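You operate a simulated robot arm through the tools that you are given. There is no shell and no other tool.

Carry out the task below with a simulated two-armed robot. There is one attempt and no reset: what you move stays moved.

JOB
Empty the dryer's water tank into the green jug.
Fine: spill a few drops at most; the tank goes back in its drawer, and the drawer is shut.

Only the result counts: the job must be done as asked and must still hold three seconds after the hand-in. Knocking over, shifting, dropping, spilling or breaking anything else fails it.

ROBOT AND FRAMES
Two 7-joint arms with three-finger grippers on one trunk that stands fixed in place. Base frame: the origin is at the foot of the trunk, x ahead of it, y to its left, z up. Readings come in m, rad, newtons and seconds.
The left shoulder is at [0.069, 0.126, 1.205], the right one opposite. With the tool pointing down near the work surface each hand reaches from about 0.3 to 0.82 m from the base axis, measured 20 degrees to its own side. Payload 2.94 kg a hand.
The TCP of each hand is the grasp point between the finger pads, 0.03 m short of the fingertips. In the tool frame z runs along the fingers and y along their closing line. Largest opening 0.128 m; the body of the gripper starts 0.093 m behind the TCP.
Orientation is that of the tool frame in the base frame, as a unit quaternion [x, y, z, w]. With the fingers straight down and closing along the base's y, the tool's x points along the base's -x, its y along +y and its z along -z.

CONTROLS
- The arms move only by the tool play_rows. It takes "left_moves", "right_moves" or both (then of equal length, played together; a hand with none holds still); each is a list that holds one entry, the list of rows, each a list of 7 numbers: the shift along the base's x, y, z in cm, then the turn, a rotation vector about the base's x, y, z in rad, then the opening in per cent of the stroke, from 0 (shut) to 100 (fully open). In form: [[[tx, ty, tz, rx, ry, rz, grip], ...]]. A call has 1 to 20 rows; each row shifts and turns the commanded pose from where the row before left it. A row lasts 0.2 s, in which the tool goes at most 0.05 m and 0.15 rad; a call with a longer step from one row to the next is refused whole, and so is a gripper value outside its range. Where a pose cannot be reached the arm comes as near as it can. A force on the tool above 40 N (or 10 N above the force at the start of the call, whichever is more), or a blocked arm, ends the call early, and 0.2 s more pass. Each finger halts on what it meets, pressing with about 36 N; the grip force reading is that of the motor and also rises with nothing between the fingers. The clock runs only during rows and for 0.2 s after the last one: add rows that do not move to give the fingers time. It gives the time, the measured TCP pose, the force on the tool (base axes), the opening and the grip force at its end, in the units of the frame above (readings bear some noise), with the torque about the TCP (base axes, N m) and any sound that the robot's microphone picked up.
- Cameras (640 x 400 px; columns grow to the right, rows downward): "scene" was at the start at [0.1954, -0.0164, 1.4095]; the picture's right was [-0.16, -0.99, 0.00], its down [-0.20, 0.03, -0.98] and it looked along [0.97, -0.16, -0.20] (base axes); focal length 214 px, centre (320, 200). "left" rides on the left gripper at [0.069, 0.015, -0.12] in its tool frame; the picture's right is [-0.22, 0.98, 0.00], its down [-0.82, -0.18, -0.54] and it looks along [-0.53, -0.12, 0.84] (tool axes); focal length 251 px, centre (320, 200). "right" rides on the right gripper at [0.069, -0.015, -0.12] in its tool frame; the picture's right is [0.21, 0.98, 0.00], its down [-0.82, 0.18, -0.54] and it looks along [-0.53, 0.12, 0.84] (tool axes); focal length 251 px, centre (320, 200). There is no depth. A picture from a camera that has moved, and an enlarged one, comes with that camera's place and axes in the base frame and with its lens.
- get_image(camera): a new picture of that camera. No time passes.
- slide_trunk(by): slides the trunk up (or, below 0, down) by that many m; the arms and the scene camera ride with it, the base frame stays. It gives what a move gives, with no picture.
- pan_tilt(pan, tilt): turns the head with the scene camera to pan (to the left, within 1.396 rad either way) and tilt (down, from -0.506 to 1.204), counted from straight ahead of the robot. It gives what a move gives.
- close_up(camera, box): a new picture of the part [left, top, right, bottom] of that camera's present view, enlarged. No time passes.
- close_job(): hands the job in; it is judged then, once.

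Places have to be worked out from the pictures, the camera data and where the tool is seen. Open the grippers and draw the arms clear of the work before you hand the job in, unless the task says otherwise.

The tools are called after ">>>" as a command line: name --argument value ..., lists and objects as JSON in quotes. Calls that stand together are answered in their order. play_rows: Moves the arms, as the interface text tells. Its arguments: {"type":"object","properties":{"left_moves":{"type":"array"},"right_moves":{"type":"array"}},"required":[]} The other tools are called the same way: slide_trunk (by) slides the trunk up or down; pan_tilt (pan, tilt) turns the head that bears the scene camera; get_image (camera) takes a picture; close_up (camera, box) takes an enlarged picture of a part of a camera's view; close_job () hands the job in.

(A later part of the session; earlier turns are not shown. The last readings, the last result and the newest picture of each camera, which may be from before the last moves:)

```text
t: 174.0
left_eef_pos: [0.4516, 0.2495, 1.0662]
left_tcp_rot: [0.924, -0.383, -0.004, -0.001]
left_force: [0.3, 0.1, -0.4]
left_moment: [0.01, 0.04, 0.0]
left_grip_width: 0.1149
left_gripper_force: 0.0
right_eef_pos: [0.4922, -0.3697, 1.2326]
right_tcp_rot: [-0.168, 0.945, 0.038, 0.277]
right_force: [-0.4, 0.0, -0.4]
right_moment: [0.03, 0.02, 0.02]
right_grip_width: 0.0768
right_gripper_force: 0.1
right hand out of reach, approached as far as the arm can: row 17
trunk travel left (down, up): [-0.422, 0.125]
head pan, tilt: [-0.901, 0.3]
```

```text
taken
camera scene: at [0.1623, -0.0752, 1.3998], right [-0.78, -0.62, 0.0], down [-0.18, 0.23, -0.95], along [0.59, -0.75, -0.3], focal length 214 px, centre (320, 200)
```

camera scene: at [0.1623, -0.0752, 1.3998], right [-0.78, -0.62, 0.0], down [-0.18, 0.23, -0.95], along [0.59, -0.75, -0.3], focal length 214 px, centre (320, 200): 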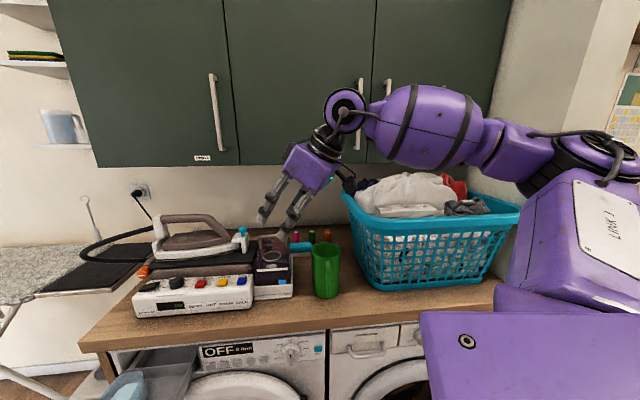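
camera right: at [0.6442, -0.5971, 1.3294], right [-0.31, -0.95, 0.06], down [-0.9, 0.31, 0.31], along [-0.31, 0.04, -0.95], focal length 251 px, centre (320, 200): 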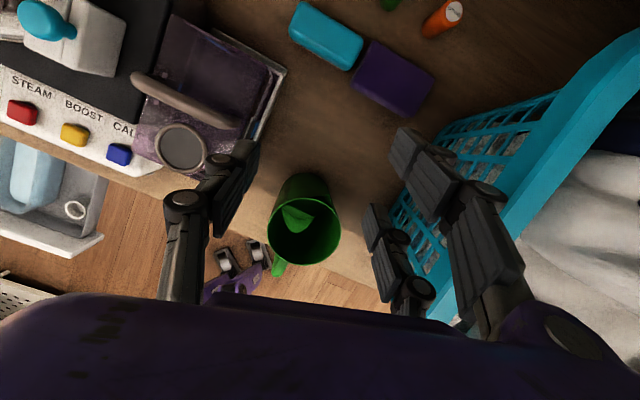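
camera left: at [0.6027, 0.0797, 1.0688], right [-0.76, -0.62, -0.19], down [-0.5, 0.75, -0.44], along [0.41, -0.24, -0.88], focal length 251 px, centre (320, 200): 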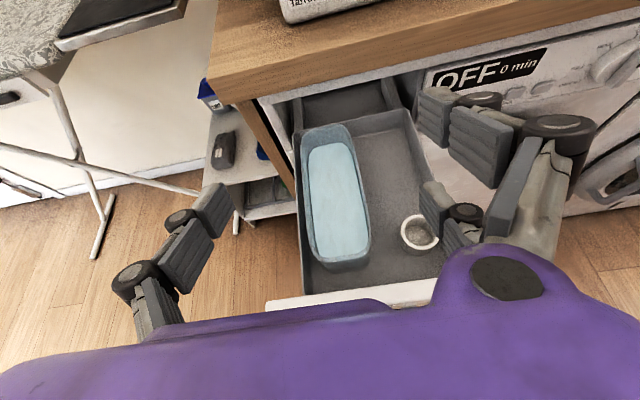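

Elbow still level. Pointing straight ahead (azimuth ~0) allowed more pitch earlier and keeps the gripper just clear of the basket corner, so with a near-zero initial lean the tub could still tip ~90°. I'll rehearse that variant.

>>> play_rows --right_moves '[[[0.5, -1.0, 0, 0, 0, -0.12, 60], [1.3, -1.85, 0, 0, 0, -0.12, 60], [1.3, -1.85, 0, 0, 0, -0.11, 60], [1.3, -1.85, -0.5, 0, 0.1225, 0, 60], [1.3, -1.85, -0.5, 0, 0.1225, 0, 60], [1.3, -1.85, -0.5, 0, 0.1225, 0, 60], [1.3, -1.85, -0.5, 0, 0.1225, 0, 60], [1.3, -1.85, -0.5, 0, 0, 0, 60], [1.3, -1.85, -0.5, 0, 0, 0, 60], [1.3, -1.6, -0.5, 0, 0, 0, 60], [1.0, -1.0, -0.5, 0, 0, 0, 60], [0, 0, 0, 0, 0, 0, 60]]]'

>>> get_image --camera "scene"

```text
t: 176.6
left_eef_pos: [0.4506, 0.2483, 1.0672]
left_tcp_rot: [0.924, -0.383, -0.003, -0.001]
left_force: [0.5, 1.4, 0.2]
left_moment: [0.01, -0.02, 0.01]
left_grip_width: 0.1153
left_gripper_force: 0.0
right_eef_pos: [0.5876, -0.5, 1.1905]
right_tcp_rot: [-0.001, 0.999, -0.012, 0.039]
right_force: [0.7, 0.2, 0.1]
right_moment: [-0.04, -0.02, -0.01]
right_grip_width: 0.077
right_gripper_force: 0.1
right hand out of reach, approached as far as the arm can: row 8, 9, 10, 11
trunk travel left (down, up): [-0.422, 0.125]
head pan, tilt: [-0.901, 0.3]
```

```text
taken
camera scene: at [0.1617, -0.0742, 1.3999], right [-0.78, -0.62, 0.0], down [-0.18, 0.23, -0.96], along [0.59, -0.75, -0.3], focal length 214 px, centre (320, 200)
```

scene: 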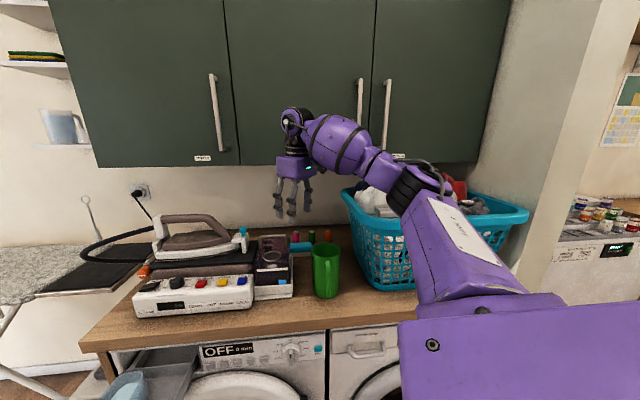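

A near-zero lean can't reach that far. So I'll plan the pour in two stages: a main pour to ~65°, then, with nearly nothing left and the tub held tilted, swing the arm into the elbow-low posture for the final drain. I'll rehearse that second stage now.

>>> play_rows --right_moves '[[[-1, 1.2, 0.6, 0, -0.136, 0, 60], [-1, 1.2, 0.6, 0, -0.136, 0, 60], [-1, 1.2, 0.6, 0, -0.136, 0, 60], [-1, 1.2, 0.6, 0, -0.136, 0, 60], [-1, 1.2, 0.6, 0, -0.136, 0, 60], [-1, 1.2, 0.6, 0, -0.136, 0, 60], [-1, 1.2, 0.6, 0, -0.136, 0, 60], [-1, 1.2, 0.6, 0, -0.136, 0, 60], [0, 0, 0, 0, 0, 0, 60]]]'

>>> play_rows --right_moves '[[[0.1, 1.5, 0, 0, 0, 0.1, 60], [0.1, 1.5, 0, 0, 0, 0.1, 60], [0.1, 1.5, 0, 0, 0, 0.1, 60], [0.1, 1.5, 0, 0, 0, 0.1, 60], [0.1, 1.5, 0, 0, 0, 0.1, 60], [0, 0, 0, 0, 0, 0, 60]]]'

>>> get_image --camera "scene"

```text
t: 178.6
left_eef_pos: [0.4513, 0.2493, 1.0659]
left_tcp_rot: [0.924, -0.383, -0.003, -0.001]
left_force: [-0.2, 0.6, -0.3]
left_moment: [0.0, -0.01, -0.01]
left_grip_width: 0.1151
left_gripper_force: 0.1
right_eef_pos: [0.5096, -0.4024, 1.2381]
right_tcp_rot: [0.004, 0.835, -0.012, 0.55]
right_force: [0.3, 0.9, -0.4]
right_moment: [0.0, -0.04, -0.01]
right_grip_width: 0.0767
right_gripper_force: 0.0
trunk travel left (down, up): [-0.422, 0.125]
head pan, tilt: [-0.901, 0.3]
```

```text
t: 180.0
left_eef_pos: [0.4515, 0.2495, 1.0662]
left_tcp_rot: [0.924, -0.383, -0.004, 0.0]
left_force: [0.0, -0.1, 0.2]
left_moment: [0.0, -0.03, -0.05]
left_grip_width: 0.1155
left_gripper_force: 0.0
right_eef_pos: [0.5115, -0.3253, 1.2397]
right_tcp_rot: [-0.175, 0.817, 0.113, 0.538]
right_force: [-1.1, 0.9, 0.1]
right_moment: [-0.05, 0.01, -0.02]
right_grip_width: 0.0767
right_gripper_force: 0.1
right hand out of reach, approached as far as the arm can: row 4, 5
trunk travel left (down, up): [-0.422, 0.125]
head pan, tilt: [-0.901, 0.3]
```

```text
taken
camera scene: at [0.1617, -0.0734, 1.4001], right [-0.78, -0.62, 0.0], down [-0.18, 0.23, -0.96], along [0.59, -0.75, -0.3], focal length 214 px, centre (320, 200)
```

scene: 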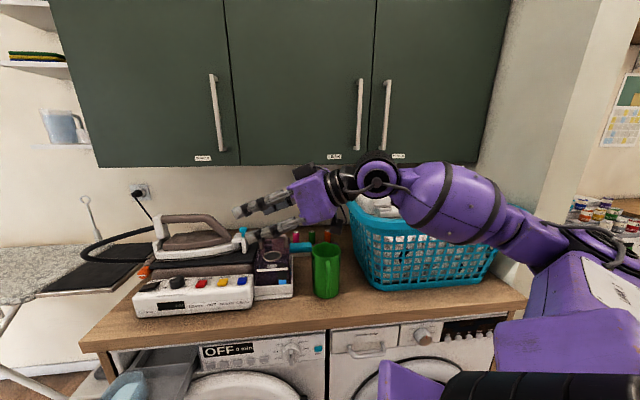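

Now swing right to azimuth -30° while moving over toward the jug, and see whether the elbow stays low.

>>> play_rows --right_moves '[[[0, -1.5, 0, 0, 0, -0.118, 60], [0, -2.2, 0, 0, 0, -0.118, 60], [0, -2.2, 0, 0, 0, -0.118, 60], [0, -2.2, 0, 0, 0, -0.118, 60], [0, -2.2, 0, 0, 0, -0.118, 60], [0, -2.2, 0, 0, 0, -0.118, 60], [0, -2.2, 0, 0, 0, -0.118, 60], [0, -2.2, 0, 0, 0, -0.118, 60], [0, 0, 0, 0, 0, 0, 60]]]'

>>> get_image --camera "scene"

```text
t: 182.0
left_eef_pos: [0.4507, 0.2488, 1.0678]
left_tcp_rot: [0.924, -0.382, -0.003, 0.0]
left_force: [-0.6, -0.2, -0.2]
left_moment: [-0.02, 0.0, -0.02]
left_grip_width: 0.1152
left_gripper_force: 0.0
right_eef_pos: [0.5109, -0.4943, 1.2412]
right_tcp_rot: [0.215, 0.806, -0.144, 0.532]
right_force: [0.2, 0.8, 0.8]
right_moment: [-0.02, -0.01, -0.01]
right_grip_width: 0.0769
right_gripper_force: 0.0
trunk travel left (down, up): [-0.422, 0.125]
head pan, tilt: [-0.901, 0.3]
```

```text
taken
camera scene: at [0.1613, -0.0744, 1.4], right [-0.78, -0.62, 0.0], down [-0.18, 0.23, -0.96], along [0.59, -0.75, -0.3], focal length 214 px, centre (320, 200)
```

scene: 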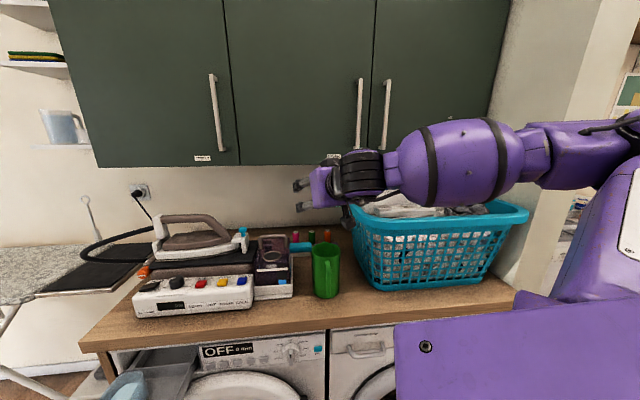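

No warnings, though the elbow rose again. From this closer position I'll simply try pitching further, since the limit may differ here.

>>> play_rows --right_moves '[[[0, -0.5, 0, -0.05, -0.0866, 0, 60], [0, -0.5, 0, -0.05, -0.0866, 0, 60], [0, -0.5, 0, -0.05, -0.0866, 0, 60], [0, -0.5, 0, -0.05, -0.0866, 0, 60], [0, -0.5, 0, -0.05, -0.0866, 0, 60], [0, -0.5, 0, -0.05, -0.0866, 0, 60], [0, -0.5, 0, -0.05, -0.0866, 0, 60], [0, -0.5, 0, -0.05, -0.0866, 0, 60], [0, 0, 0, 0, 0, 0, 60]]]'

>>> get_image --camera "scene"

```text
t: 184.0
left_eef_pos: [0.4508, 0.2493, 1.0664]
left_tcp_rot: [0.924, -0.382, -0.004, -0.001]
left_force: [0.1, -0.4, -0.2]
left_moment: [-0.03, -0.02, 0.02]
left_grip_width: 0.1153
left_gripper_force: 0.1
right_eef_pos: [0.4962, -0.5299, 1.2583]
right_tcp_rot: [0.206, 0.715, -0.195, 0.639]
right_force: [-0.5, 0.2, 0.5]
right_moment: [0.01, -0.05, 0.0]
right_grip_width: 0.0768
right_gripper_force: 0.1
right hand out of reach, approached as far as the arm can: row 3, 4, 5, 6, 7, 8
trunk travel left (down, up): [-0.422, 0.125]
head pan, tilt: [-0.901, 0.3]
```

```text
taken
camera scene: at [0.1617, -0.0743, 1.3999], right [-0.78, -0.62, 0.0], down [-0.18, 0.23, -0.96], along [0.59, -0.75, -0.3], focal length 214 px, centre (320, 200)
```

scene: 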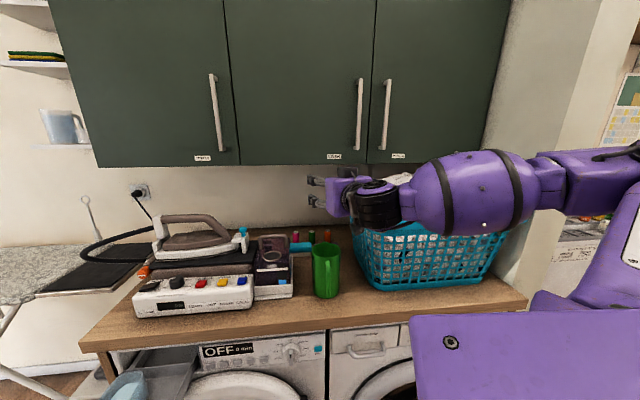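

I can see the good posture was the one with the upper arm hanging down, which came after pushing the hand to point well left close to the body. I'll rehearse that transition again with the pitch held at ~66°.

>>> play_rows --right_moves '[[[0, 1, 0, 0.05, 0.0866, 0, 60], [0, 1.5, 0, 0.05, 0.0866, 0, 60], [0, 2, 0, 0.05, 0.0866, 0, 60], [0.1, 2.2, 0, 0, 0, 0.12, 60], [0.1, 2.2, 0, 0, 0, 0.12, 60], [0.1, 2.2, 0, 0, 0, 0.12, 60], [0.1, 2.2, 0, 0, 0, 0.12, 60], [0.1, 2.2, 0, 0, 0, 0.12, 60], [0.1, 2, 0, 0, 0, 0.12, 60], [0.1, 2, 0, 0, 0, 0.12, 60], [0.1, 2, 0, 0, 0, 0.12, 60], [0, 0, 0, 0, 0, 0, 60]]]'

>>> play_rows --right_moves '[[[0, 0, 0, 0, 0, 0.14, 60], [0, 0, 0, 0, 0, 0.14, 60], [0, 0, 0, 0, 0, 0.14, 60], [0, 0, 0, 0, 0, 0.14, 60], [0, 0, 0, 0, 0, 0.14, 60], [0, 0, 0, 0, 0, 0.14, 60], [0, 0, 0, 0, 0, 0, 60]]]'

>>> get_image --camera "scene"

```text
t: 186.6
left_eef_pos: [0.4512, 0.2499, 1.0663]
left_tcp_rot: [0.924, -0.383, -0.004, -0.001]
left_force: [-0.1, 1.6, -0.5]
left_moment: [-0.05, 0.03, -0.03]
left_grip_width: 0.1153
left_gripper_force: 0.0
right_eef_pos: [0.5042, -0.3112, 1.2581]
right_tcp_rot: [-0.172, 0.818, 0.095, 0.541]
right_force: [0.5, 0.8, 0.7]
right_moment: [-0.03, -0.02, -0.04]
right_grip_width: 0.0767
right_gripper_force: 0.0
trunk travel left (down, up): [-0.422, 0.125]
head pan, tilt: [-0.901, 0.3]
```

```text
t: 188.2
left_eef_pos: [0.4515, 0.2496, 1.0665]
left_tcp_rot: [0.924, -0.382, -0.004, -0.001]
left_force: [-0.4, 0.4, -0.3]
left_moment: [0.01, -0.03, 0.0]
left_grip_width: 0.1156
left_gripper_force: 0.1
right_eef_pos: [0.5037, -0.3153, 1.2585]
right_tcp_rot: [-0.171, 0.818, 0.096, 0.541]
right_force: [-0.9, 0.4, -0.6]
right_moment: [0.03, 0.02, -0.06]
right_grip_width: 0.0766
right_gripper_force: 0.0
right hand out of reach, approached as far as the arm can: row 1, 2, 3, 4, 5, 6
trunk travel left (down, up): [-0.422, 0.125]
head pan, tilt: [-0.901, 0.3]
```

```text
taken
camera scene: at [0.1615, -0.0744, 1.3999], right [-0.78, -0.62, 0.0], down [-0.18, 0.23, -0.96], along [0.59, -0.75, -0.3], focal length 214 px, centre (320, 200)
```

scene: 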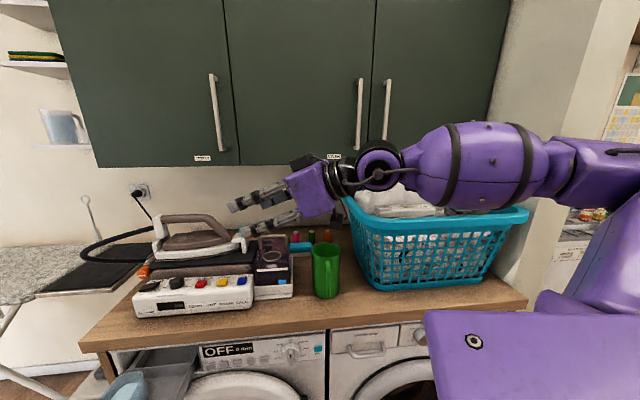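

It holds at azimuth ~23° without changing posture. I'll push down and outward as happened in the earlier run and look again.

>>> play_rows --right_moves '[[[0, -1.5, -1.5, 0, 0, 0.1, 60], [0, -1.5, -2, 0, 0, 0.1, 60], [0, -1, -2, 0, 0, 0.1, 60], [0, 0, -2.5, 0, 0, 0.1, 60], [0, 0, -2.5, 0, 0, 0.1, 60], [0, 0, -2.5, 0, 0, 0.1, 60], [0, 0, -2.5, 0, 0, 0, 60], [0, 0, 0, 0, 0, 0, 60]]]'

>>> get_image --camera "scene"

```text
t: 190.0
left_eef_pos: [0.4513, 0.2492, 1.0669]
left_tcp_rot: [0.924, -0.383, -0.004, 0.0]
left_force: [-0.8, 0.0, 0.0]
left_moment: [0.03, 0.03, 0.02]
left_grip_width: 0.1152
left_gripper_force: 0.0
right_eef_pos: [0.5103, -0.1623, 1.1658]
right_tcp_rot: [-0.332, 0.763, 0.212, 0.513]
right_force: [-0.3, -0.2, -1.0]
right_moment: [0.01, -0.02, -0.01]
right_grip_width: 0.077
right_gripper_force: 0.0
right hand out of reach, approached as far as the arm can: row 1, 2, 3, 4, 5, 6, 7
trunk travel left (down, up): [-0.422, 0.125]
head pan, tilt: [-0.901, 0.3]
```

```text
taken
camera scene: at [0.1619, -0.0745, 1.3999], right [-0.78, -0.62, 0.0], down [-0.18, 0.23, -0.96], along [0.59, -0.75, -0.3], focal length 214 px, centre (320, 200)
```

scene: 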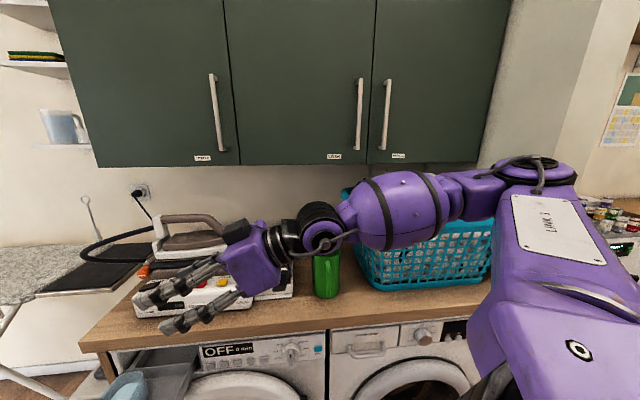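

These limits fit a forearm-roll joint with a one-sided range: I run into its short side whenever I lean the tool toward the counter. The earlier success came after rolling the hand +180° while it pointed along the forearm, which shares the roll between the wrist joints. The hand is nearly aligned with the forearm now, so I'll roll it +166° here.

>>> play_rows --right_moves '[[[0, 0, 0, 0.0931, 0.0963, -0.0558, 60], [0, 0, 0, 0.0931, 0.0963, -0.0558, 60], [0, 0, 0, 0.0931, 0.0963, -0.0558, 60], [0, 0, 0, 0.0931, 0.0963, -0.0558, 60], [0, 0, 0, 0.0931, 0.0963, -0.0558, 60], [0, 0, 0, 0.0931, 0.0963, -0.0558, 60], [0, 0, 0, 0.0931, 0.0963, -0.0558, 60], [0, 0, 0, 0.0931, 0.0963, -0.0558, 60], [0, 0, 0, 0.0931, 0.0963, -0.0558, 60], [0, 0, 0, 0.0931, 0.0963, -0.0558, 60], [0, 0, 0, 0.0931, 0.0963, -0.0558, 60], [0, 0, 0, 0.0931, 0.0963, -0.0558, 60], [0, 0, 0, 0.0931, 0.0963, -0.0558, 60], [0, 0, 0, 0.0931, 0.0963, -0.0558, 60], [0, 0, 0, 0.0931, 0.0963, -0.0558, 60], [0, 0, 0, 0.0931, 0.0963, -0.0558, 60], [0, 0, 0, 0.0931, 0.0963, -0.0558, 60], [0, 0, 0, 0.0931, 0.0963, -0.0558, 60], [0, 0, 0, 0.0931, 0.0963, -0.0558, 60], [0, 0, 0, 0.0931, 0.0963, -0.0558, 60]]]'

>>> get_image --camera "scene"

```text
t: 194.2
left_eef_pos: [0.4507, 0.2495, 1.067]
left_tcp_rot: [0.924, -0.384, -0.003, 0.0]
left_force: [0.5, 1.1, 0.6]
left_moment: [0.02, 0.02, -0.03]
left_grip_width: 0.115
left_gripper_force: 0.0
right_eef_pos: [0.51, -0.1645, 1.1626]
right_tcp_rot: [0.719, 0.419, 0.534, -0.147]
right_force: [0.0, 0.2, -0.9]
right_moment: [0.01, 0.02, 0.02]
right_grip_width: 0.0768
right_gripper_force: 0.0
trunk travel left (down, up): [-0.422, 0.125]
head pan, tilt: [-0.901, 0.3]
```

```text
taken
camera scene: at [0.1615, -0.0744, 1.3999], right [-0.78, -0.62, 0.0], down [-0.18, 0.23, -0.96], along [0.59, -0.75, -0.3], focal length 214 px, centre (320, 200)
```

scene: 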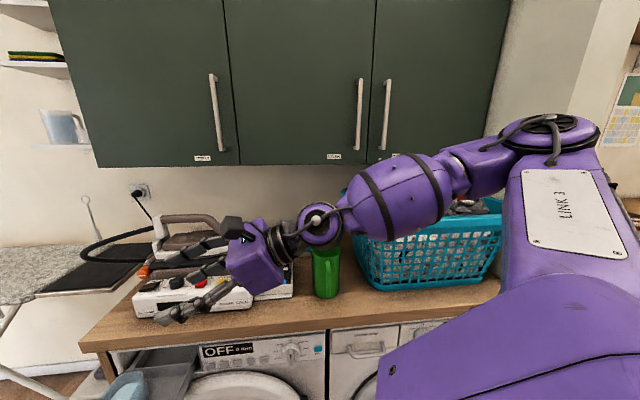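

Now swing right to azimuth -30° while moving toward the jug, and check posture and warnings.

>>> play_rows --right_moves '[[[0, -2, 0.7, 0, 0, -0.12, 60], [0, -3.3, 0.7, 0, 0, -0.133, 60], [0, -3.3, 0.7, 0, 0, -0.133, 60], [0, -3.3, 0.7, 0, 0, -0.133, 60], [0, -3.3, 0.7, 0, 0, -0.133, 60], [0, -3.3, 0.7, 0, 0, -0.133, 60], [0, -3.3, 0.7, 0, 0, -0.133, 60], [0, -3.3, 0.7, 0, 0, -0.133, 60], [0, -3.3, 0.7, 0, 0, -0.133, 60], [0, -3.3, 0.7, 0, 0, -0.133, 60], [0, 0, 0, 0, 0, 0, 60]]]'

>>> get_image --camera "scene"

```text
t: 196.6
left_eef_pos: [0.4513, 0.2494, 1.0664]
left_tcp_rot: [0.924, -0.383, -0.003, -0.001]
left_force: [-1.0, 0.5, 0.2]
left_moment: [-0.03, -0.01, 0.03]
left_grip_width: 0.115
left_gripper_force: 0.1
right_eef_pos: [0.5225, -0.4863, 1.2359]
right_tcp_rot: [0.825, -0.109, 0.512, 0.212]
right_force: [-0.2, 0.8, -0.4]
right_moment: [0.01, 0.01, -0.01]
right_grip_width: 0.0768
right_gripper_force: 0.0
right hand out of reach, approached as far as the arm can: row 3, 4
trunk travel left (down, up): [-0.422, 0.125]
head pan, tilt: [-0.901, 0.3]
```

```text
taken
camera scene: at [0.1612, -0.0744, 1.4], right [-0.78, -0.62, 0.0], down [-0.18, 0.23, -0.96], along [0.59, -0.75, -0.3], focal length 214 px, centre (320, 200)
```

scene: 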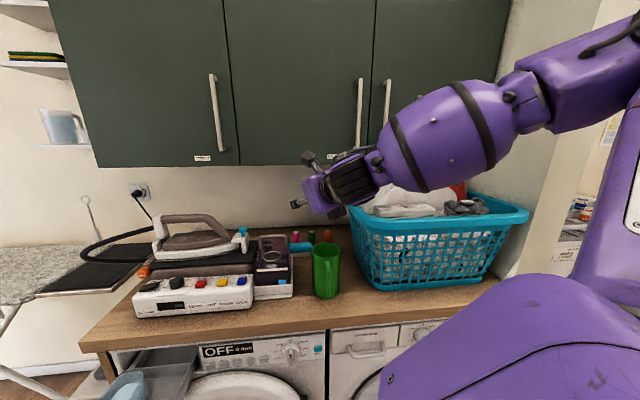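

This time the wrist should be in its other configuration. I'll test pitching on from 67° toward 120° here.

>>> play_rows --right_moves '[[[-0.2, -0.5, 0, -0.0655, -0.1134, 0, 60], [-0.2, -0.5, 0, -0.0655, -0.1134, 0, 60], [-0.2, -0.6, 0, -0.0655, -0.1134, 0, 60], [-0.2, -0.6, 0, -0.0655, -0.1134, 0, 60], [-0.2, -0.6, 0, -0.0655, -0.1134, 0, 60], [-0.2, -0.6, 0, -0.0655, -0.1134, 0, 60], [-0.2, -0.6, 0, -0.0655, -0.1134, 0, 60], [0, 0, 0, 0, 0, 0, 60]]]'

>>> get_image --camera "scene"

```text
t: 198.4
left_eef_pos: [0.4494, 0.2487, 1.0668]
left_tcp_rot: [0.924, -0.383, -0.004, -0.001]
left_force: [0.4, 0.8, -0.4]
left_moment: [-0.04, -0.01, -0.02]
left_grip_width: 0.1151
left_gripper_force: 0.1
right_eef_pos: [0.5066, -0.525, 1.2351]
right_tcp_rot: [0.496, -0.065, 0.801, 0.329]
right_force: [-0.9, -0.6, 0.3]
right_moment: [-0.04, 0.02, -0.02]
right_grip_width: 0.0769
right_gripper_force: 0.0
trunk travel left (down, up): [-0.422, 0.125]
head pan, tilt: [-0.901, 0.3]
```

```text
taken
camera scene: at [0.161, -0.0738, 1.4001], right [-0.78, -0.62, 0.0], down [-0.18, 0.23, -0.96], along [0.59, -0.75, -0.3], focal length 214 px, centre (320, 200)
```

scene: 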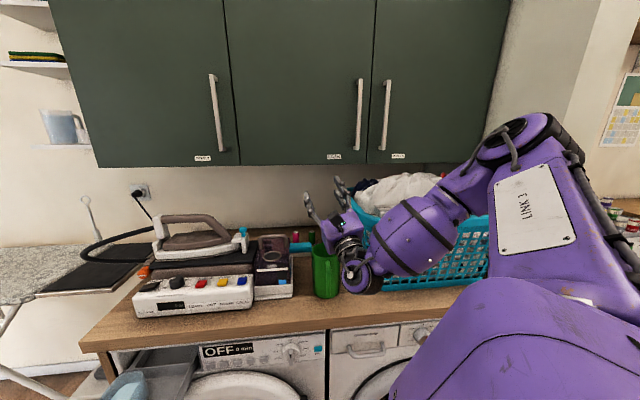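

The pitch went to 119° without any warning, so the wrist configuration was the key. Now I'll check it also covers the start-of-pour pose at a ~15° lean.

>>> play_rows --right_moves '[[[0.3, 0, 0.3, 0.065, 0.1126, 0, 60], [0.4, -0.2, 0.3, 0.065, 0.1126, 0, 60], [0.6, -0.4, 0, 0.065, 0.1126, 0, 60], [0.7, -0.5, 0, 0.065, 0.1126, 0, 60], [0.7, -0.5, 0, 0.065, 0.1126, 0, 60], [0.7, -0.5, -0.3, 0.065, 0.1126, 0, 60], [0.7, -0.5, -0.5, 0.065, 0.1126, 0, 60], [0.7, -0.5, -0.7, 0.065, 0.1126, 0, 60], [0.7, -0.5, -0.8, 0.065, 0.1126, 0, 60], [0.7, -0.5, -1, 0.065, 0.1126, 0, 60], [0.7, -0.5, -1, 0.065, 0.1126, 0, 60], [0.7, -0.5, -1, 0.065, 0.1126, 0, 60], [0.7, -0.5, -1, 0.065, 0.1126, 0, 60], [0.7, -0.5, -0.5, 0.065, 0.1126, 0, 60], [0, 0, 0, 0, 0, 0, 60]]]'

>>> get_image --camera "scene"

```text
t: 201.6
left_eef_pos: [0.4517, 0.2468, 1.0667]
left_tcp_rot: [0.924, -0.382, -0.004, -0.002]
left_force: [0.1, -0.1, -0.8]
left_moment: [0.01, -0.01, -0.01]
left_grip_width: 0.1154
left_gripper_force: 0.1
right_eef_pos: [0.596, -0.5884, 1.1709]
right_tcp_rot: [0.982, -0.129, 0.125, 0.05]
right_force: [0.7, 0.1, -0.1]
right_moment: [0.02, -0.01, 0.02]
right_grip_width: 0.0765
right_gripper_force: 0.1
trunk travel left (down, up): [-0.422, 0.125]
head pan, tilt: [-0.901, 0.3]
```

```text
taken
camera scene: at [0.1616, -0.0768, 1.3998], right [-0.78, -0.62, 0.0], down [-0.18, 0.23, -0.95], along [0.59, -0.75, -0.3], focal length 214 px, centre (320, 200)
```

scene: 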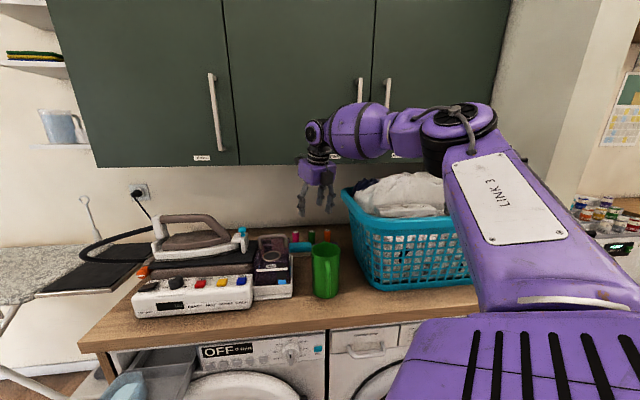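

Start of pour reached cleanly in this configuration too. I'll fix a small roll error, then run the carry path backward to above the tub in this configuration.

>>> play_rows --right_moves '[[[0, 0, 0, 0.03, -0.017, -0.125, 60], [0, 0, 0, 0.03, -0.017, -0.125, 60], [-1.2, 1.8, 0.2, 0, 0, 0, 60], [-1.67, 2.53, 0.2, 0, 0, 0, 60], [-1.67, 2.53, 0.2, 0, 0, 0, 60], [-1.67, 2.53, 0, 0, 0, -0.05, 60], [-1.67, 2.53, 0, 0, 0, -0.05, 60], [-1.67, 2.53, 0, 0, 0, -0.05, 60], [-1.67, 2.53, 0, 0, 0, -0.05, 60], [-1.67, 2.53, 0, 0, 0, -0.05, 60], [-1.67, 2.4, 0, 0, 0, 0, 60], [0, 0, 0, 0, 0, 0, 60]]]'

>>> play_rows --right_moves '[[[1.2, 1.4, -0.5, 0, 0, 0, 70], [2.0, 2.1, -1.0, 0, 0, 0, 70], [2.0, 2.1, -1.2, 0, 0, 0, 70], [2.0, 2.1, -1.2, 0, 0, 0, 70], [2.0, 2.1, -1.2, 0, 0, 0, 70], [1.9, 2.2, -1.2, 0, 0, 0, 70], [1.8, 2.2, -1.2, 0, 0, 0, 70], [1.8, 2.2, -1.2, 0, 0, 0, 70], [0, 0, 0, 0, 0, 0, 70]]]'

>>> get_image --camera "scene"

```text
t: 204.2
left_eef_pos: [0.4505, 0.2488, 1.0668]
left_tcp_rot: [0.924, -0.382, -0.005, -0.001]
left_force: [0.0, 0.1, 0.8]
left_moment: [0.01, 0.06, -0.04]
left_grip_width: 0.1153
left_gripper_force: 0.0
right_eef_pos: [0.4481, -0.3663, 1.1759]
right_tcp_rot: [0.918, -0.373, 0.125, 0.051]
right_force: [0.3, 0.4, 0.0]
right_moment: [0.06, 0.02, 0.01]
right_grip_width: 0.0768
right_gripper_force: 0.1
trunk travel left (down, up): [-0.422, 0.125]
head pan, tilt: [-0.901, 0.3]
```

```text
t: 206.2
left_eef_pos: [0.4497, 0.2487, 1.0676]
left_tcp_rot: [0.924, -0.382, -0.004, -0.001]
left_force: [0.2, -0.3, 0.6]
left_moment: [-0.01, -0.03, -0.02]
left_grip_width: 0.1156
left_gripper_force: 0.0
right_eef_pos: [0.596, -0.2034, 1.0908]
right_tcp_rot: [0.918, -0.373, 0.127, 0.051]
right_force: [-0.5, 0.3, 0.8]
right_moment: [-0.02, 0.01, 0.01]
right_grip_width: 0.0895
right_gripper_force: 0.1
trunk travel left (down, up): [-0.422, 0.125]
head pan, tilt: [-0.901, 0.3]
```

```text
taken
camera scene: at [0.1602, -0.0744, 1.4002], right [-0.78, -0.62, 0.0], down [-0.18, 0.23, -0.96], along [0.59, -0.75, -0.3], focal length 214 px, centre (320, 200)
```

scene: 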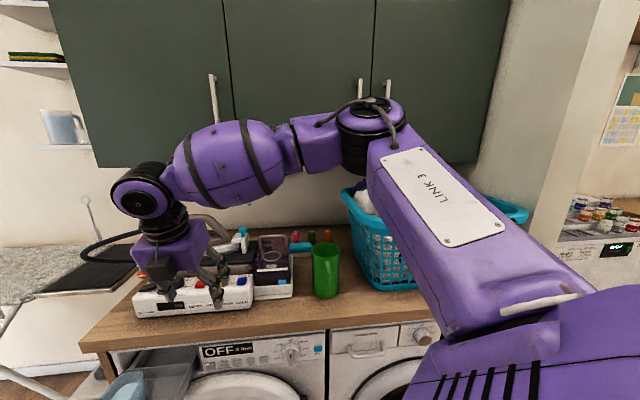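

All clean so far. On to above the tub.

>>> play_rows --right_moves '[[[1.5, 2.44, -1.0, 0, 0, 0, 70], [1.5, 2.44, -1.1, 0, 0, 0, 70], [1.5, 2.44, -1.1, 0, 0, 0, 70], [1.5, 2.44, -1.1, 0, 0, 0, 70], [1.5, 2.44, -1.1, 0, 0, 0, 70], [1.5, 2.44, -1.1, 0, 0, 0, 70], [1.5, 2.44, -1.1, 0, 0, 0, 70], [1.5, 2.44, -1.1, 0, 0, 0, 70], [0, 0, 0, 0, 0, 0, 70]]]'

>>> get_image --camera "right"

>>> close_up --camera "right" --box '[220, 50, 430, 270]'

```text
t: 208.2
left_eef_pos: [0.4503, 0.248, 1.0672]
left_tcp_rot: [0.924, -0.383, -0.003, -0.001]
left_force: [0.2, -0.3, 0.7]
left_moment: [0.0, -0.04, -0.03]
left_grip_width: 0.1152
left_gripper_force: 0.1
right_eef_pos: [0.6033, -0.1862, 1.0756]
right_tcp_rot: [0.918, -0.372, 0.126, 0.051]
right_force: [0.5, -0.4, 0.2]
right_moment: [-0.01, -0.01, -0.01]
right_grip_width: 0.0897
right_gripper_force: 0.1
right hand out of reach, approached as far as the arm can: row 1, 2, 3, 4, 5, 6, 7, 8
trunk travel left (down, up): [-0.422, 0.125]
head pan, tilt: [-0.901, 0.3]
```

```text
taken
camera right: at [0.6387, -0.1988, 1.2078], right [-0.53, -0.84, 0.06], down [-0.8, 0.52, 0.3], along [-0.28, 0.11, -0.95], focal length 251 px, centre (320, 200)
```

right: 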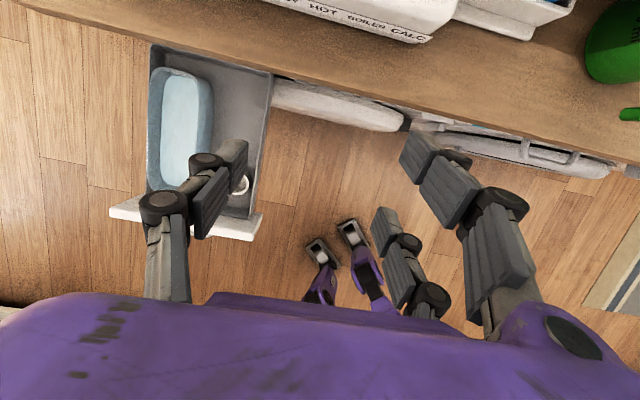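

```text
1.82 times, centred on (325, 160) of right
camera zoom: at [0.6387, -0.1988, 1.2078], right [-0.53, -0.84, 0.06], down [-0.8, 0.52, 0.3], along [-0.28, 0.11, -0.95], focal length 457 px, centre (311, 273)
```

zoom: 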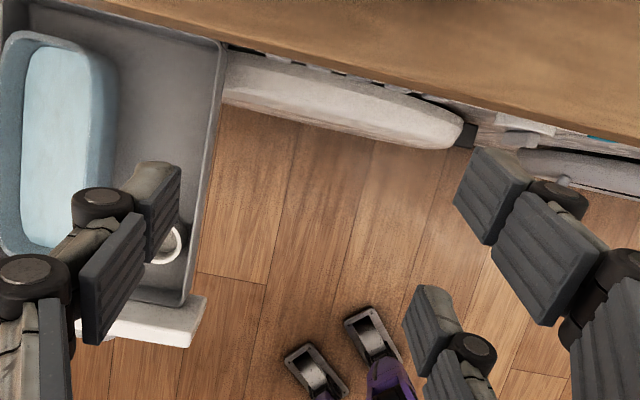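

It stalls at the same inner boundary as before, so entry needs the sideways tilt. I'll retreat while tilting toward -u, as in the entry that worked, keeping this wrist configuration.

>>> play_rows --right_moves '[[[-1.3, -1.2, 0, 0.0926, -0.0926, 0, 80], [-1.5, -1.4, 0, 0.0926, -0.0926, 0, 80], [-1.5, -1.4, 0, 0.0926, -0.0926, 0, 80], [-1.5, -1.4, 0, 0.0926, -0.0926, 0, 80], [-1.5, -1.4, 0, 0.0926, -0.0926, 0, 80], [-1.5, -1.4, 0, 0.0926, -0.0926, 0, 80], [-1.5, -1.4, 0, 0.0926, -0.0926, 0, 80], [-1.5, -1.4, 0, 0.0926, -0.0926, 0, 80], [-1.3, -1.4, 0, 0.0926, -0.0926, 0, 80], [0, 0, 0, 0.0926, -0.0926, 0, 80], [0, 0, 0, 0, 0, 0, 80]]]'

>>> get_image --camera "scene"

```text
t: 210.6
left_eef_pos: [0.4518, 0.2495, 1.0673]
left_tcp_rot: [0.924, -0.382, -0.003, -0.001]
left_force: [-0.2, 0.1, -0.3]
left_moment: [0.0, -0.01, 0.0]
left_grip_width: 0.1153
left_gripper_force: 0.0
right_eef_pos: [0.4722, -0.311, 1.0753]
right_tcp_rot: [0.694, -0.373, 0.336, -0.516]
right_force: [-0.8, -0.2, -0.2]
right_moment: [-0.01, 0.0, -0.01]
right_grip_width: 0.1023
right_gripper_force: 0.1
trunk travel left (down, up): [-0.422, 0.125]
head pan, tilt: [-0.901, 0.3]
```

```text
taken
camera scene: at [0.1612, -0.0743, 1.4], right [-0.78, -0.62, 0.0], down [-0.18, 0.23, -0.96], along [0.59, -0.75, -0.3], focal length 214 px, centre (320, 200)
```

scene: 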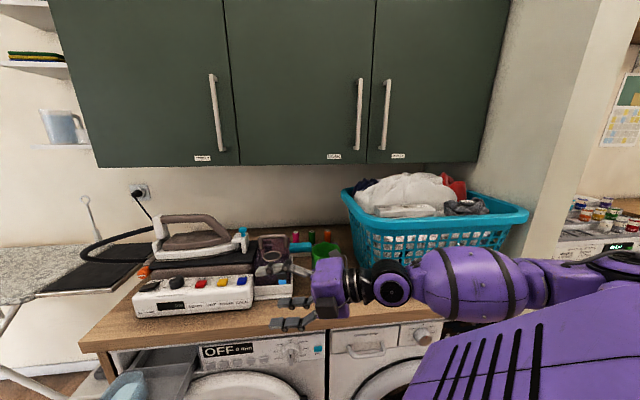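

Good. A small yaw to point along -u, then advance to beside the tub as before.

>>> play_rows --right_moves '[[[0, -0.3, 0, 0, 0, 0.135, 80], [0, -0.3, 0, 0, 0, 0.135, 80], [1.5, 1.6, -0.3, 0, 0, 0, 80], [2.2, 2.4, -0.3, 0, 0, 0, 80], [2.2, 2.4, -0.3, 0, 0, 0, 80], [2.2, 2.4, -0.3, 0, 0, 0, 80], [2.2, 2.4, -0.3, 0, 0, 0, 80], [2.2, 2.4, -0.3, 0, 0, 0, 80], [2.2, 2.4, -0.3, 0, 0, 0, 80], [2.2, 2.4, -0.3, 0, 0, 0, 80], [2.2, 2.4, -0.3, 0, 0, 0, 80], [0, 0, 0, 0, 0, 0, 80]]]'

>>> get_image --camera "scene"

```text
t: 213.2
left_eef_pos: [0.4508, 0.2493, 1.0673]
left_tcp_rot: [0.924, -0.382, -0.003, -0.002]
left_force: [0.4, 0.4, 0.6]
left_moment: [0.02, 0.01, 0.0]
left_grip_width: 0.115
left_gripper_force: 0.1
right_eef_pos: [0.6659, -0.1139, 1.0473]
right_tcp_rot: [0.734, -0.3, 0.28, -0.541]
right_force: [-1.0, 0.0, 0.2]
right_moment: [-0.01, 0.02, -0.02]
right_grip_width: 0.1024
right_gripper_force: 0.1
right hand out of reach, approached as far as the arm can: row 1
trunk travel left (down, up): [-0.422, 0.125]
head pan, tilt: [-0.901, 0.3]
```

```text
taken
camera scene: at [0.1608, -0.0749, 1.4], right [-0.78, -0.62, 0.0], down [-0.18, 0.23, -0.96], along [0.59, -0.75, -0.3], focal length 214 px, centre (320, 200)
```

scene: 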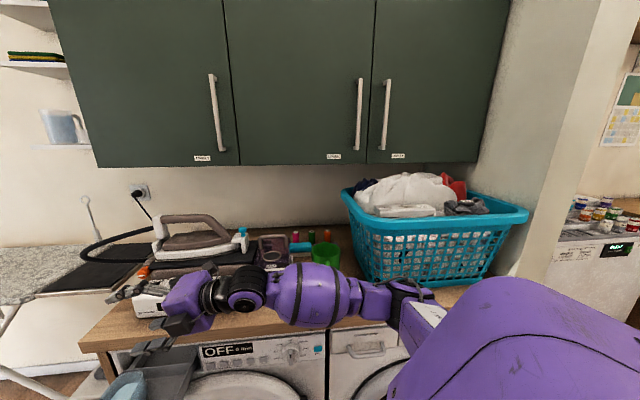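

The arm lies low along the front of the counter. Now I'll pitch the tool down to vertical over the tub.

>>> play_rows --right_moves '[[[0.5, 1.0, -0.2, -0.0926, 0.0926, 0, 80], [0.5, 1.0, -0.2, -0.0926, 0.0926, 0, 80], [0.5, 1.0, -0.2, -0.0926, 0.0926, 0, 80], [0.5, 1.0, -0.2, -0.0926, 0.0926, 0, 80], [0.5, 1.0, -0.2, -0.0926, 0.0926, 0, 80], [0.5, 1.0, -0.2, -0.0926, 0.0926, 0, 80], [0.5, 1.0, -0.2, -0.0926, 0.0926, 0, 80], [0.5, 1.0, -0.2, -0.0926, 0.0926, 0, 80], [0.5, 1.0, -0.2, -0.0926, 0.0926, 0, 80], [0.5, 1.0, -0.2, -0.0926, 0.0926, 0, 80], [0, 0, 0, 0, 0, 0, 80]]]'

>>> get_image --camera "scene"

>>> get_image --camera "right"

```text
t: 215.6
left_eef_pos: [0.4509, 0.2483, 1.0664]
left_tcp_rot: [0.924, -0.382, -0.004, -0.002]
left_force: [-0.3, -0.5, 0.5]
left_moment: [0.01, -0.05, -0.01]
left_grip_width: 0.115
left_gripper_force: 0.1
right_eef_pos: [0.7116, -0.0147, 1.0271]
right_tcp_rot: [0.936, -0.35, 0.035, 0.018]
right_force: [-0.8, 0.0, -0.9]
right_moment: [0.05, 0.04, 0.0]
right_grip_width: 0.1023
right_gripper_force: 0.0
trunk travel left (down, up): [-0.422, 0.125]
head pan, tilt: [-0.901, 0.3]
```

```text
taken
camera scene: at [0.1612, -0.0754, 1.3999], right [-0.78, -0.62, 0.0], down [-0.18, 0.23, -0.96], along [0.59, -0.75, -0.3], focal length 214 px, centre (320, 200)
```

scene: 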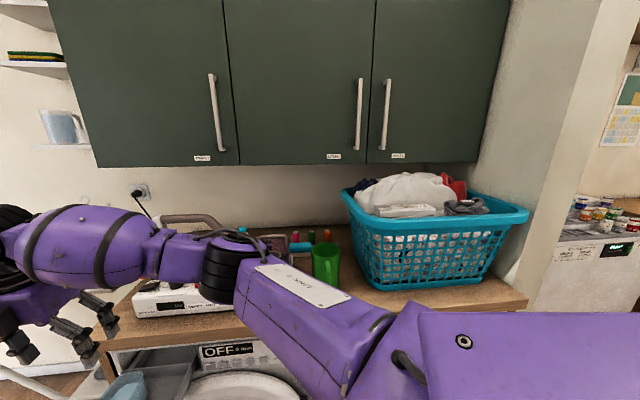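

```text
taken
camera right: at [0.7678, -0.04, 1.1498], right [-0.48, -0.88, 0.03], down [-0.77, 0.43, 0.48], along [-0.43, 0.21, -0.88], focal length 251 px, centre (320, 200)
```

right: 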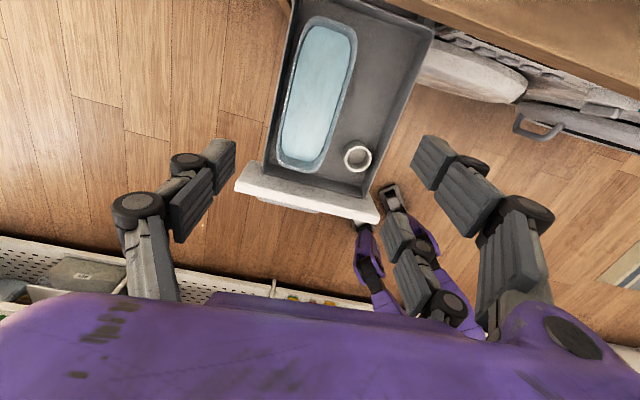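

Clean entry, with the elbow low and the tool nearly vertical over the tub. I'll set the 15° lean and do one full dry run outward and through the tilt in this configuration before handling water.

>>> play_rows --right_moves '[[[0.2, 0.2, -0.5, -0.064, -0.064, -0.03, 70], [0.3, 0.3, -0.5, -0.064, -0.064, -0.04, 70], [0, 0, 0, 0, 0, 0, 70], [-0.8, -1.2, 0.3, 0, 0, 0, 60], [-1.4, -2.2, 0.6, 0, 0, 0, 60], [-1.6, -2.3, 0.6, 0, 0, 0, 60], [-1.6, -2.3, 0.8, 0, 0, 0, 60], [-1.6, -2.3, 1.0, 0, 0, 0, 60], [-1.6, -2.3, 1.0, 0, 0, 0, 60], [-1.8, -2.2, 1.2, 0, 0, 0, 60], [-1.8, -2.2, 1.2, 0, 0, 0, 60], [-1.8, -2.2, 1.2, 0, 0, 0, 60], [-1.9, -2.1, 1.2, 0, 0, 0, 60], [-2.0, -2.1, 1.2, 0, 0, 0, 60], [-2.0, -2.1, 1.2, 0, 0, 0, 60], [-2.0, -2.1, 1.2, 0, 0, 0, 60], [-2.0, -2.1, 1.0, 0, 0, 0, 60], [-1.9, -2.1, 0.8, 0, 0, 0, 60], [-1.0, -2.2, 0.5, 0, 0, 0, 60], [0, 0, 0, 0, 0, 0, 60]]]'

>>> play_rows --right_moves '[[[0.8, -1.2, 0.3, 0, 0, 0.02, 60], [1.4, -2.2, 0.3, 0, 0, 0.022, 60], [1.4, -2.2, 0.2, 0, 0, 0.022, 60], [1.4, -2.2, 0, 0, 0, 0.022, 60], [1.4, -2.2, 0, 0, 0, 0.022, 60], [1.4, -2.2, 0, 0, 0, 0.022, 60], [1.4, -2.2, 0, 0, 0, 0.022, 60], [1.4, -2.2, 0, 0, 0, 0.022, 60], [1.4, -2.2, 0, 0, 0, 0.022, 60], [1.4, -2.2, 0, 0, 0, 0.022, 60], [1.2, -1.9, 0, 0, 0, 0.022, 60], [0, 0, 0, 0, 0, 0, 60]]]'

>>> play_rows --right_moves '[[[-0.07, 0.04, 1.0, -0.0655, -0.1134, 0, 60], [-0.21, 0.12, 1.0, -0.0655, -0.1134, 0, 60], [-0.34, 0.2, 0.9, -0.0655, -0.1134, 0, 60], [-0.47, 0.27, 0.9, -0.0655, -0.1134, 0, 60], [-0.58, 0.34, 0.8, -0.0655, -0.1134, 0, 60], [-0.69, 0.4, 0.7, -0.0655, -0.1134, 0, 60], [-0.8, 0.46, 0.6, -0.0655, -0.1134, 0, 60], [-0.87, 0.51, 0.4, -0.0655, -0.1134, 0, 60], [-0.94, 0.55, 0.3, -0.0655, -0.1134, 0, 60], [-1.0, 0.58, 0.2, -0.0655, -0.1134, 0, 60], [-1.04, 0.6, 0, -0.0655, -0.1134, 0, 60], [-1.05, 0.61, 0, -0.0655, -0.1134, 0, 60], [-1.05, 0.61, 0, -0.0655, -0.1134, 0, 60], [-1.04, 0.6, 0, -0.0655, -0.1134, 0, 60], [0, 0, 0, 0, 0, 0, 60]]]'

```text
t: 219.8
left_eef_pos: [0.4525, 0.2492, 1.0669]
left_tcp_rot: [0.924, -0.383, -0.004, -0.001]
left_force: [0.3, 0.8, 0.3]
left_moment: [-0.01, 0.01, 0.01]
left_grip_width: 0.1153
left_gripper_force: 0.0
right_eef_pos: [0.4516, -0.3474, 1.1652]
right_tcp_rot: [0.916, -0.379, 0.116, 0.057]
right_force: [1.1, 0.3, 0.3]
right_moment: [0.01, 0.0, -0.02]
right_grip_width: 0.0767
right_gripper_force: 0.0
trunk travel left (down, up): [-0.422, 0.125]
head pan, tilt: [-0.901, 0.3]
```

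```text
t: 222.4
left_eef_pos: [0.4507, 0.2489, 1.0667]
left_tcp_rot: [0.924, -0.383, -0.004, 0.0]
left_force: [0.7, -0.3, 0.6]
left_moment: [-0.02, 0.0, 0.0]
left_grip_width: 0.1151
left_gripper_force: 0.0
right_eef_pos: [0.5964, -0.5782, 1.1773]
right_tcp_rot: [0.955, -0.266, 0.122, 0.042]
right_force: [0.1, -0.5, 0.1]
right_moment: [-0.04, -0.02, -0.01]
right_grip_width: 0.0771
right_gripper_force: 0.1
trunk travel left (down, up): [-0.422, 0.125]
head pan, tilt: [-0.901, 0.3]
```

```text
t: 225.6
left_eef_pos: [0.4507, 0.249, 1.0671]
left_tcp_rot: [0.924, -0.383, -0.004, -0.001]
left_force: [-0.7, 0.5, 0.4]
left_moment: [-0.02, 0.01, -0.01]
left_grip_width: 0.1155
left_gripper_force: 0.1
right_eef_pos: [0.4963, -0.5204, 1.2438]
right_tcp_rot: [0.479, -0.142, 0.838, 0.22]
right_force: [-0.2, -0.1, 0.0]
right_moment: [-0.01, 0.0, 0.02]
right_grip_width: 0.0766
right_gripper_force: 0.0
trunk travel left (down, up): [-0.422, 0.125]
head pan, tilt: [-0.901, 0.3]
```

The whole chain from tub to jug and through the full tilt ran without a single warning and tracked exactly. Now I'll return to the tub by the same entry route.

>>> play_rows --right_moves '[[[1.04, -0.6, 0, 0.0655, 0.1134, 0, 60], [1.05, -0.61, 0, 0.0655, 0.1134, 0, 60], [1.05, -0.61, 0, 0.0655, 0.1134, 0, 60], [1.04, -0.6, 0, 0.0655, 0.1134, 0, 60], [1.0, -0.58, -0.2, 0.0655, 0.1134, 0, 60], [0.94, -0.55, -0.3, 0.0655, 0.1134, 0, 60], [0.87, -0.51, -0.4, 0.0655, 0.1134, 0, 60], [0.8, -0.46, -0.6, 0.0655, 0.1134, 0, 60], [0.69, -0.4, -0.7, 0.0655, 0.1134, 0, 60], [0.58, -0.34, -0.8, 0.0655, 0.1134, 0, 60], [0.47, -0.27, -0.9, 0.0655, 0.1134, 0, 60], [0.34, -0.2, -0.9, 0.0655, 0.1134, 0, 60], [0.21, -0.12, -1.0, 0.0655, 0.1134, 0, 60], [0.07, -0.04, -1.0, 0.0655, 0.1134, 0, 60], [0, 0, 0, 0, 0, 0, 60]]]'

>>> play_rows --right_moves '[[[-1.2, 1.9, 0, 0, 0, -0.022, 60], [-1.4, 2.2, 0, 0, 0, -0.022, 60], [-1.4, 2.2, 0, 0, 0, -0.022, 60], [-1.4, 2.2, 0, 0, 0, -0.022, 60], [-1.4, 2.2, 0, 0, 0, -0.022, 60], [-1.4, 2.2, 0, 0, 0, -0.022, 60], [-1.4, 2.2, 0, 0, 0, -0.022, 60], [-1.4, 2.2, 0, 0, 0, -0.022, 60], [-1.4, 2.2, 0, 0, 0, -0.022, 60], [-1.4, 2.0, 0, 0, 0, -0.022, 60], [-0.5, 1.5, 0, 0, 0, -0.022, 60], [0, 0, 0, 0, 0, 0, 60]]]'

>>> play_rows --right_moves '[[[0.2, 0.4, -0.8, 0.0926, -0.0926, 0, 80], [0.2, 0.4, -1.0, 0.0926, -0.0926, 0, 80], [0.2, 0.4, -1.0, 0.0926, -0.0926, 0, 80], [0.2, 0.4, -1.0, 0.0926, -0.0926, 0, 80], [0.2, 0.4, -1.0, 0.0926, -0.0926, 0, 80], [0.2, 0.4, -1.0, 0.0926, -0.0926, 0, 80], [0.2, 0.4, -1.0, 0.0926, -0.0926, 0, 80], [0.2, 0.4, -1.0, 0.0926, -0.0926, 0, 80], [0.2, 0.4, -1.0, 0.0926, -0.0926, 0, 80], [0.2, 0.4, -1.0, 0.0926, -0.0926, 0, 80], [0, 0, 0, 0, 0, 0, 80]]]'

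>>> get_image --camera "scene"

```text
t: 228.8
left_eef_pos: [0.4501, 0.2493, 1.0676]
left_tcp_rot: [0.924, -0.382, -0.004, -0.002]
left_force: [-0.1, 0.0, 0.0]
left_moment: [0.01, -0.04, -0.01]
left_grip_width: 0.1152
left_gripper_force: 0.1
right_eef_pos: [0.5977, -0.5777, 1.1765]
right_tcp_rot: [0.955, -0.267, 0.123, 0.042]
right_force: [-0.4, 0.6, 0.4]
right_moment: [-0.02, -0.03, 0.01]
right_grip_width: 0.0766
right_gripper_force: 0.0
trunk travel left (down, up): [-0.422, 0.125]
head pan, tilt: [-0.901, 0.3]
```

```text
t: 231.4
left_eef_pos: [0.4509, 0.2483, 1.0666]
left_tcp_rot: [0.924, -0.383, -0.003, -0.001]
left_force: [-0.8, 0.5, -0.4]
left_moment: [-0.01, 0.0, 0.0]
left_grip_width: 0.1151
left_gripper_force: 0.0
right_eef_pos: [0.4548, -0.3482, 1.1746]
right_tcp_rot: [0.916, -0.38, 0.116, 0.057]
right_force: [0.5, -0.6, -0.4]
right_moment: [0.0, -0.02, 0.01]
right_grip_width: 0.0766
right_gripper_force: 0.0
trunk travel left (down, up): [-0.422, 0.125]
head pan, tilt: [-0.901, 0.3]
```

```text
t: 233.8
left_eef_pos: [0.4513, 0.2495, 1.067]
left_tcp_rot: [0.924, -0.383, -0.004, -0.001]
left_force: [-0.3, 0.6, 0.3]
left_moment: [0.02, 0.01, 0.01]
left_grip_width: 0.1152
left_gripper_force: 0.0
right_eef_pos: [0.4751, -0.3061, 1.0771]
right_tcp_rot: [0.7, -0.375, 0.324, -0.513]
right_force: [-0.2, -0.7, -0.3]
right_moment: [-0.01, 0.02, 0.02]
right_grip_width: 0.1024
right_gripper_force: 0.1
trunk travel left (down, up): [-0.422, 0.125]
head pan, tilt: [-0.901, 0.3]
```

```text
taken
camera scene: at [0.1617, -0.0744, 1.3999], right [-0.78, -0.62, 0.0], down [-0.18, 0.23, -0.96], along [0.59, -0.75, -0.3], focal length 214 px, centre (320, 200)
```

scene: 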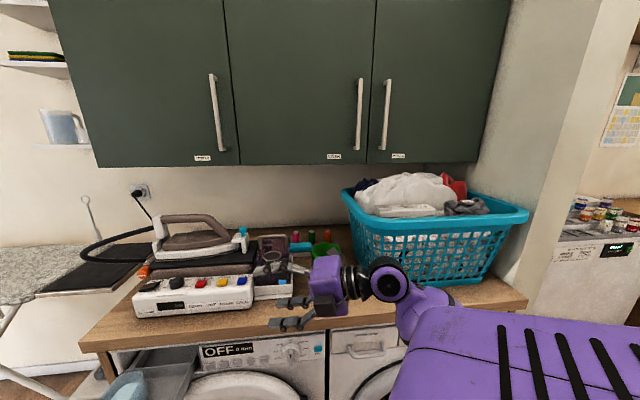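

The same route, again clean. I'll continue with the yaw, the advance and the pitch-down over the tub.

>>> play_rows --right_moves '[[[0, -0.3, 0, 0, 0, 0.135, 80], [0, -0.3, 0, 0, 0, 0.135, 80], [1.5, 1.6, -0.3, 0, 0, 0, 80], [2.2, 2.4, -0.3, 0, 0, 0, 80], [2.2, 2.4, -0.3, 0, 0, 0, 80], [2.2, 2.4, -0.3, 0, 0, 0, 80], [2.2, 2.4, -0.3, 0, 0, 0, 80], [2.2, 2.4, -0.3, 0, 0, 0, 80], [2.2, 2.4, -0.3, 0, 0, 0, 80], [2.2, 2.4, -0.3, 0, 0, 0, 80], [2.2, 2.4, -0.3, 0, 0, 0, 80], [0, 0, 0, 0, 0, 0, 80]]]'

>>> play_rows --right_moves '[[[0.5, 0.9, -0.2, -0.0926, 0.0926, 0, 80], [0.5, 0.9, -0.2, -0.0926, 0.0926, 0, 80], [0.5, 0.9, -0.2, -0.0926, 0.0926, 0, 80], [0.5, 0.9, -0.2, -0.0926, 0.0926, 0, 80], [0.5, 0.9, -0.2, -0.0926, 0.0926, 0, 80], [0.5, 0.9, -0.2, -0.0926, 0.0926, 0, 80], [0.5, 0.9, -0.2, -0.0926, 0.0926, 0, 80], [0.5, 0.9, -0.2, -0.0926, 0.0926, 0, 80], [0.5, 0.9, -0.2, -0.0926, 0.0926, 0, 80], [0.5, 0.9, -0.2, -0.0926, 0.0926, 0, 80], [0, 0, 0, 0, 0, 0, 80]]]'

>>> get_image --camera "right"

```text
t: 236.4
left_eef_pos: [0.4509, 0.2493, 1.0679]
left_tcp_rot: [0.924, -0.383, -0.003, -0.001]
left_force: [-0.1, 0.5, -0.2]
left_moment: [0.01, 0.0, -0.02]
left_grip_width: 0.1153
left_gripper_force: 0.0
right_eef_pos: [0.6651, -0.1067, 1.0506]
right_tcp_rot: [0.745, -0.278, 0.251, -0.552]
right_force: [0.3, 0.1, 1.4]
right_moment: [-0.01, -0.03, -0.01]
right_grip_width: 0.1026
right_gripper_force: 0.1
trunk travel left (down, up): [-0.422, 0.125]
head pan, tilt: [-0.901, 0.3]
```

```text
t: 238.8
left_eef_pos: [0.451, 0.2481, 1.0672]
left_tcp_rot: [0.924, -0.383, -0.004, -0.002]
left_force: [-0.6, -0.1, 0.6]
left_moment: [0.04, -0.01, -0.03]
left_grip_width: 0.1153
left_gripper_force: 0.0
right_eef_pos: [0.7165, -0.0175, 1.0301]
right_tcp_rot: [0.937, -0.35, -0.001, 0.004]
right_force: [0.4, -0.8, 0.2]
right_moment: [-0.01, -0.02, -0.04]
right_grip_width: 0.1026
right_gripper_force: 0.1
trunk travel left (down, up): [-0.422, 0.125]
head pan, tilt: [-0.901, 0.3]
```

```text
taken
camera right: at [0.778, -0.0494, 1.1487], right [-0.48, -0.88, 0.01], down [-0.74, 0.41, 0.54], along [-0.48, 0.25, -0.84], focal length 251 px, centre (320, 200)
```

right: 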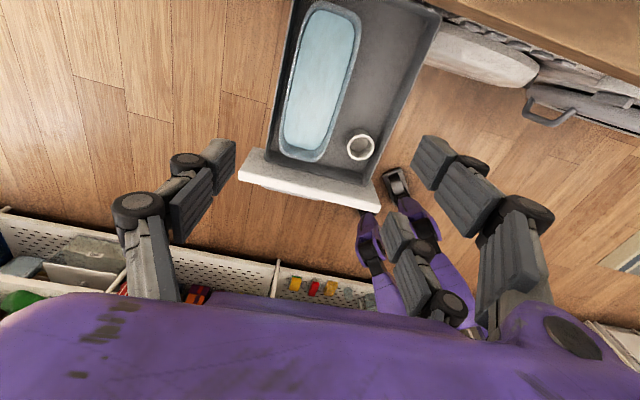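

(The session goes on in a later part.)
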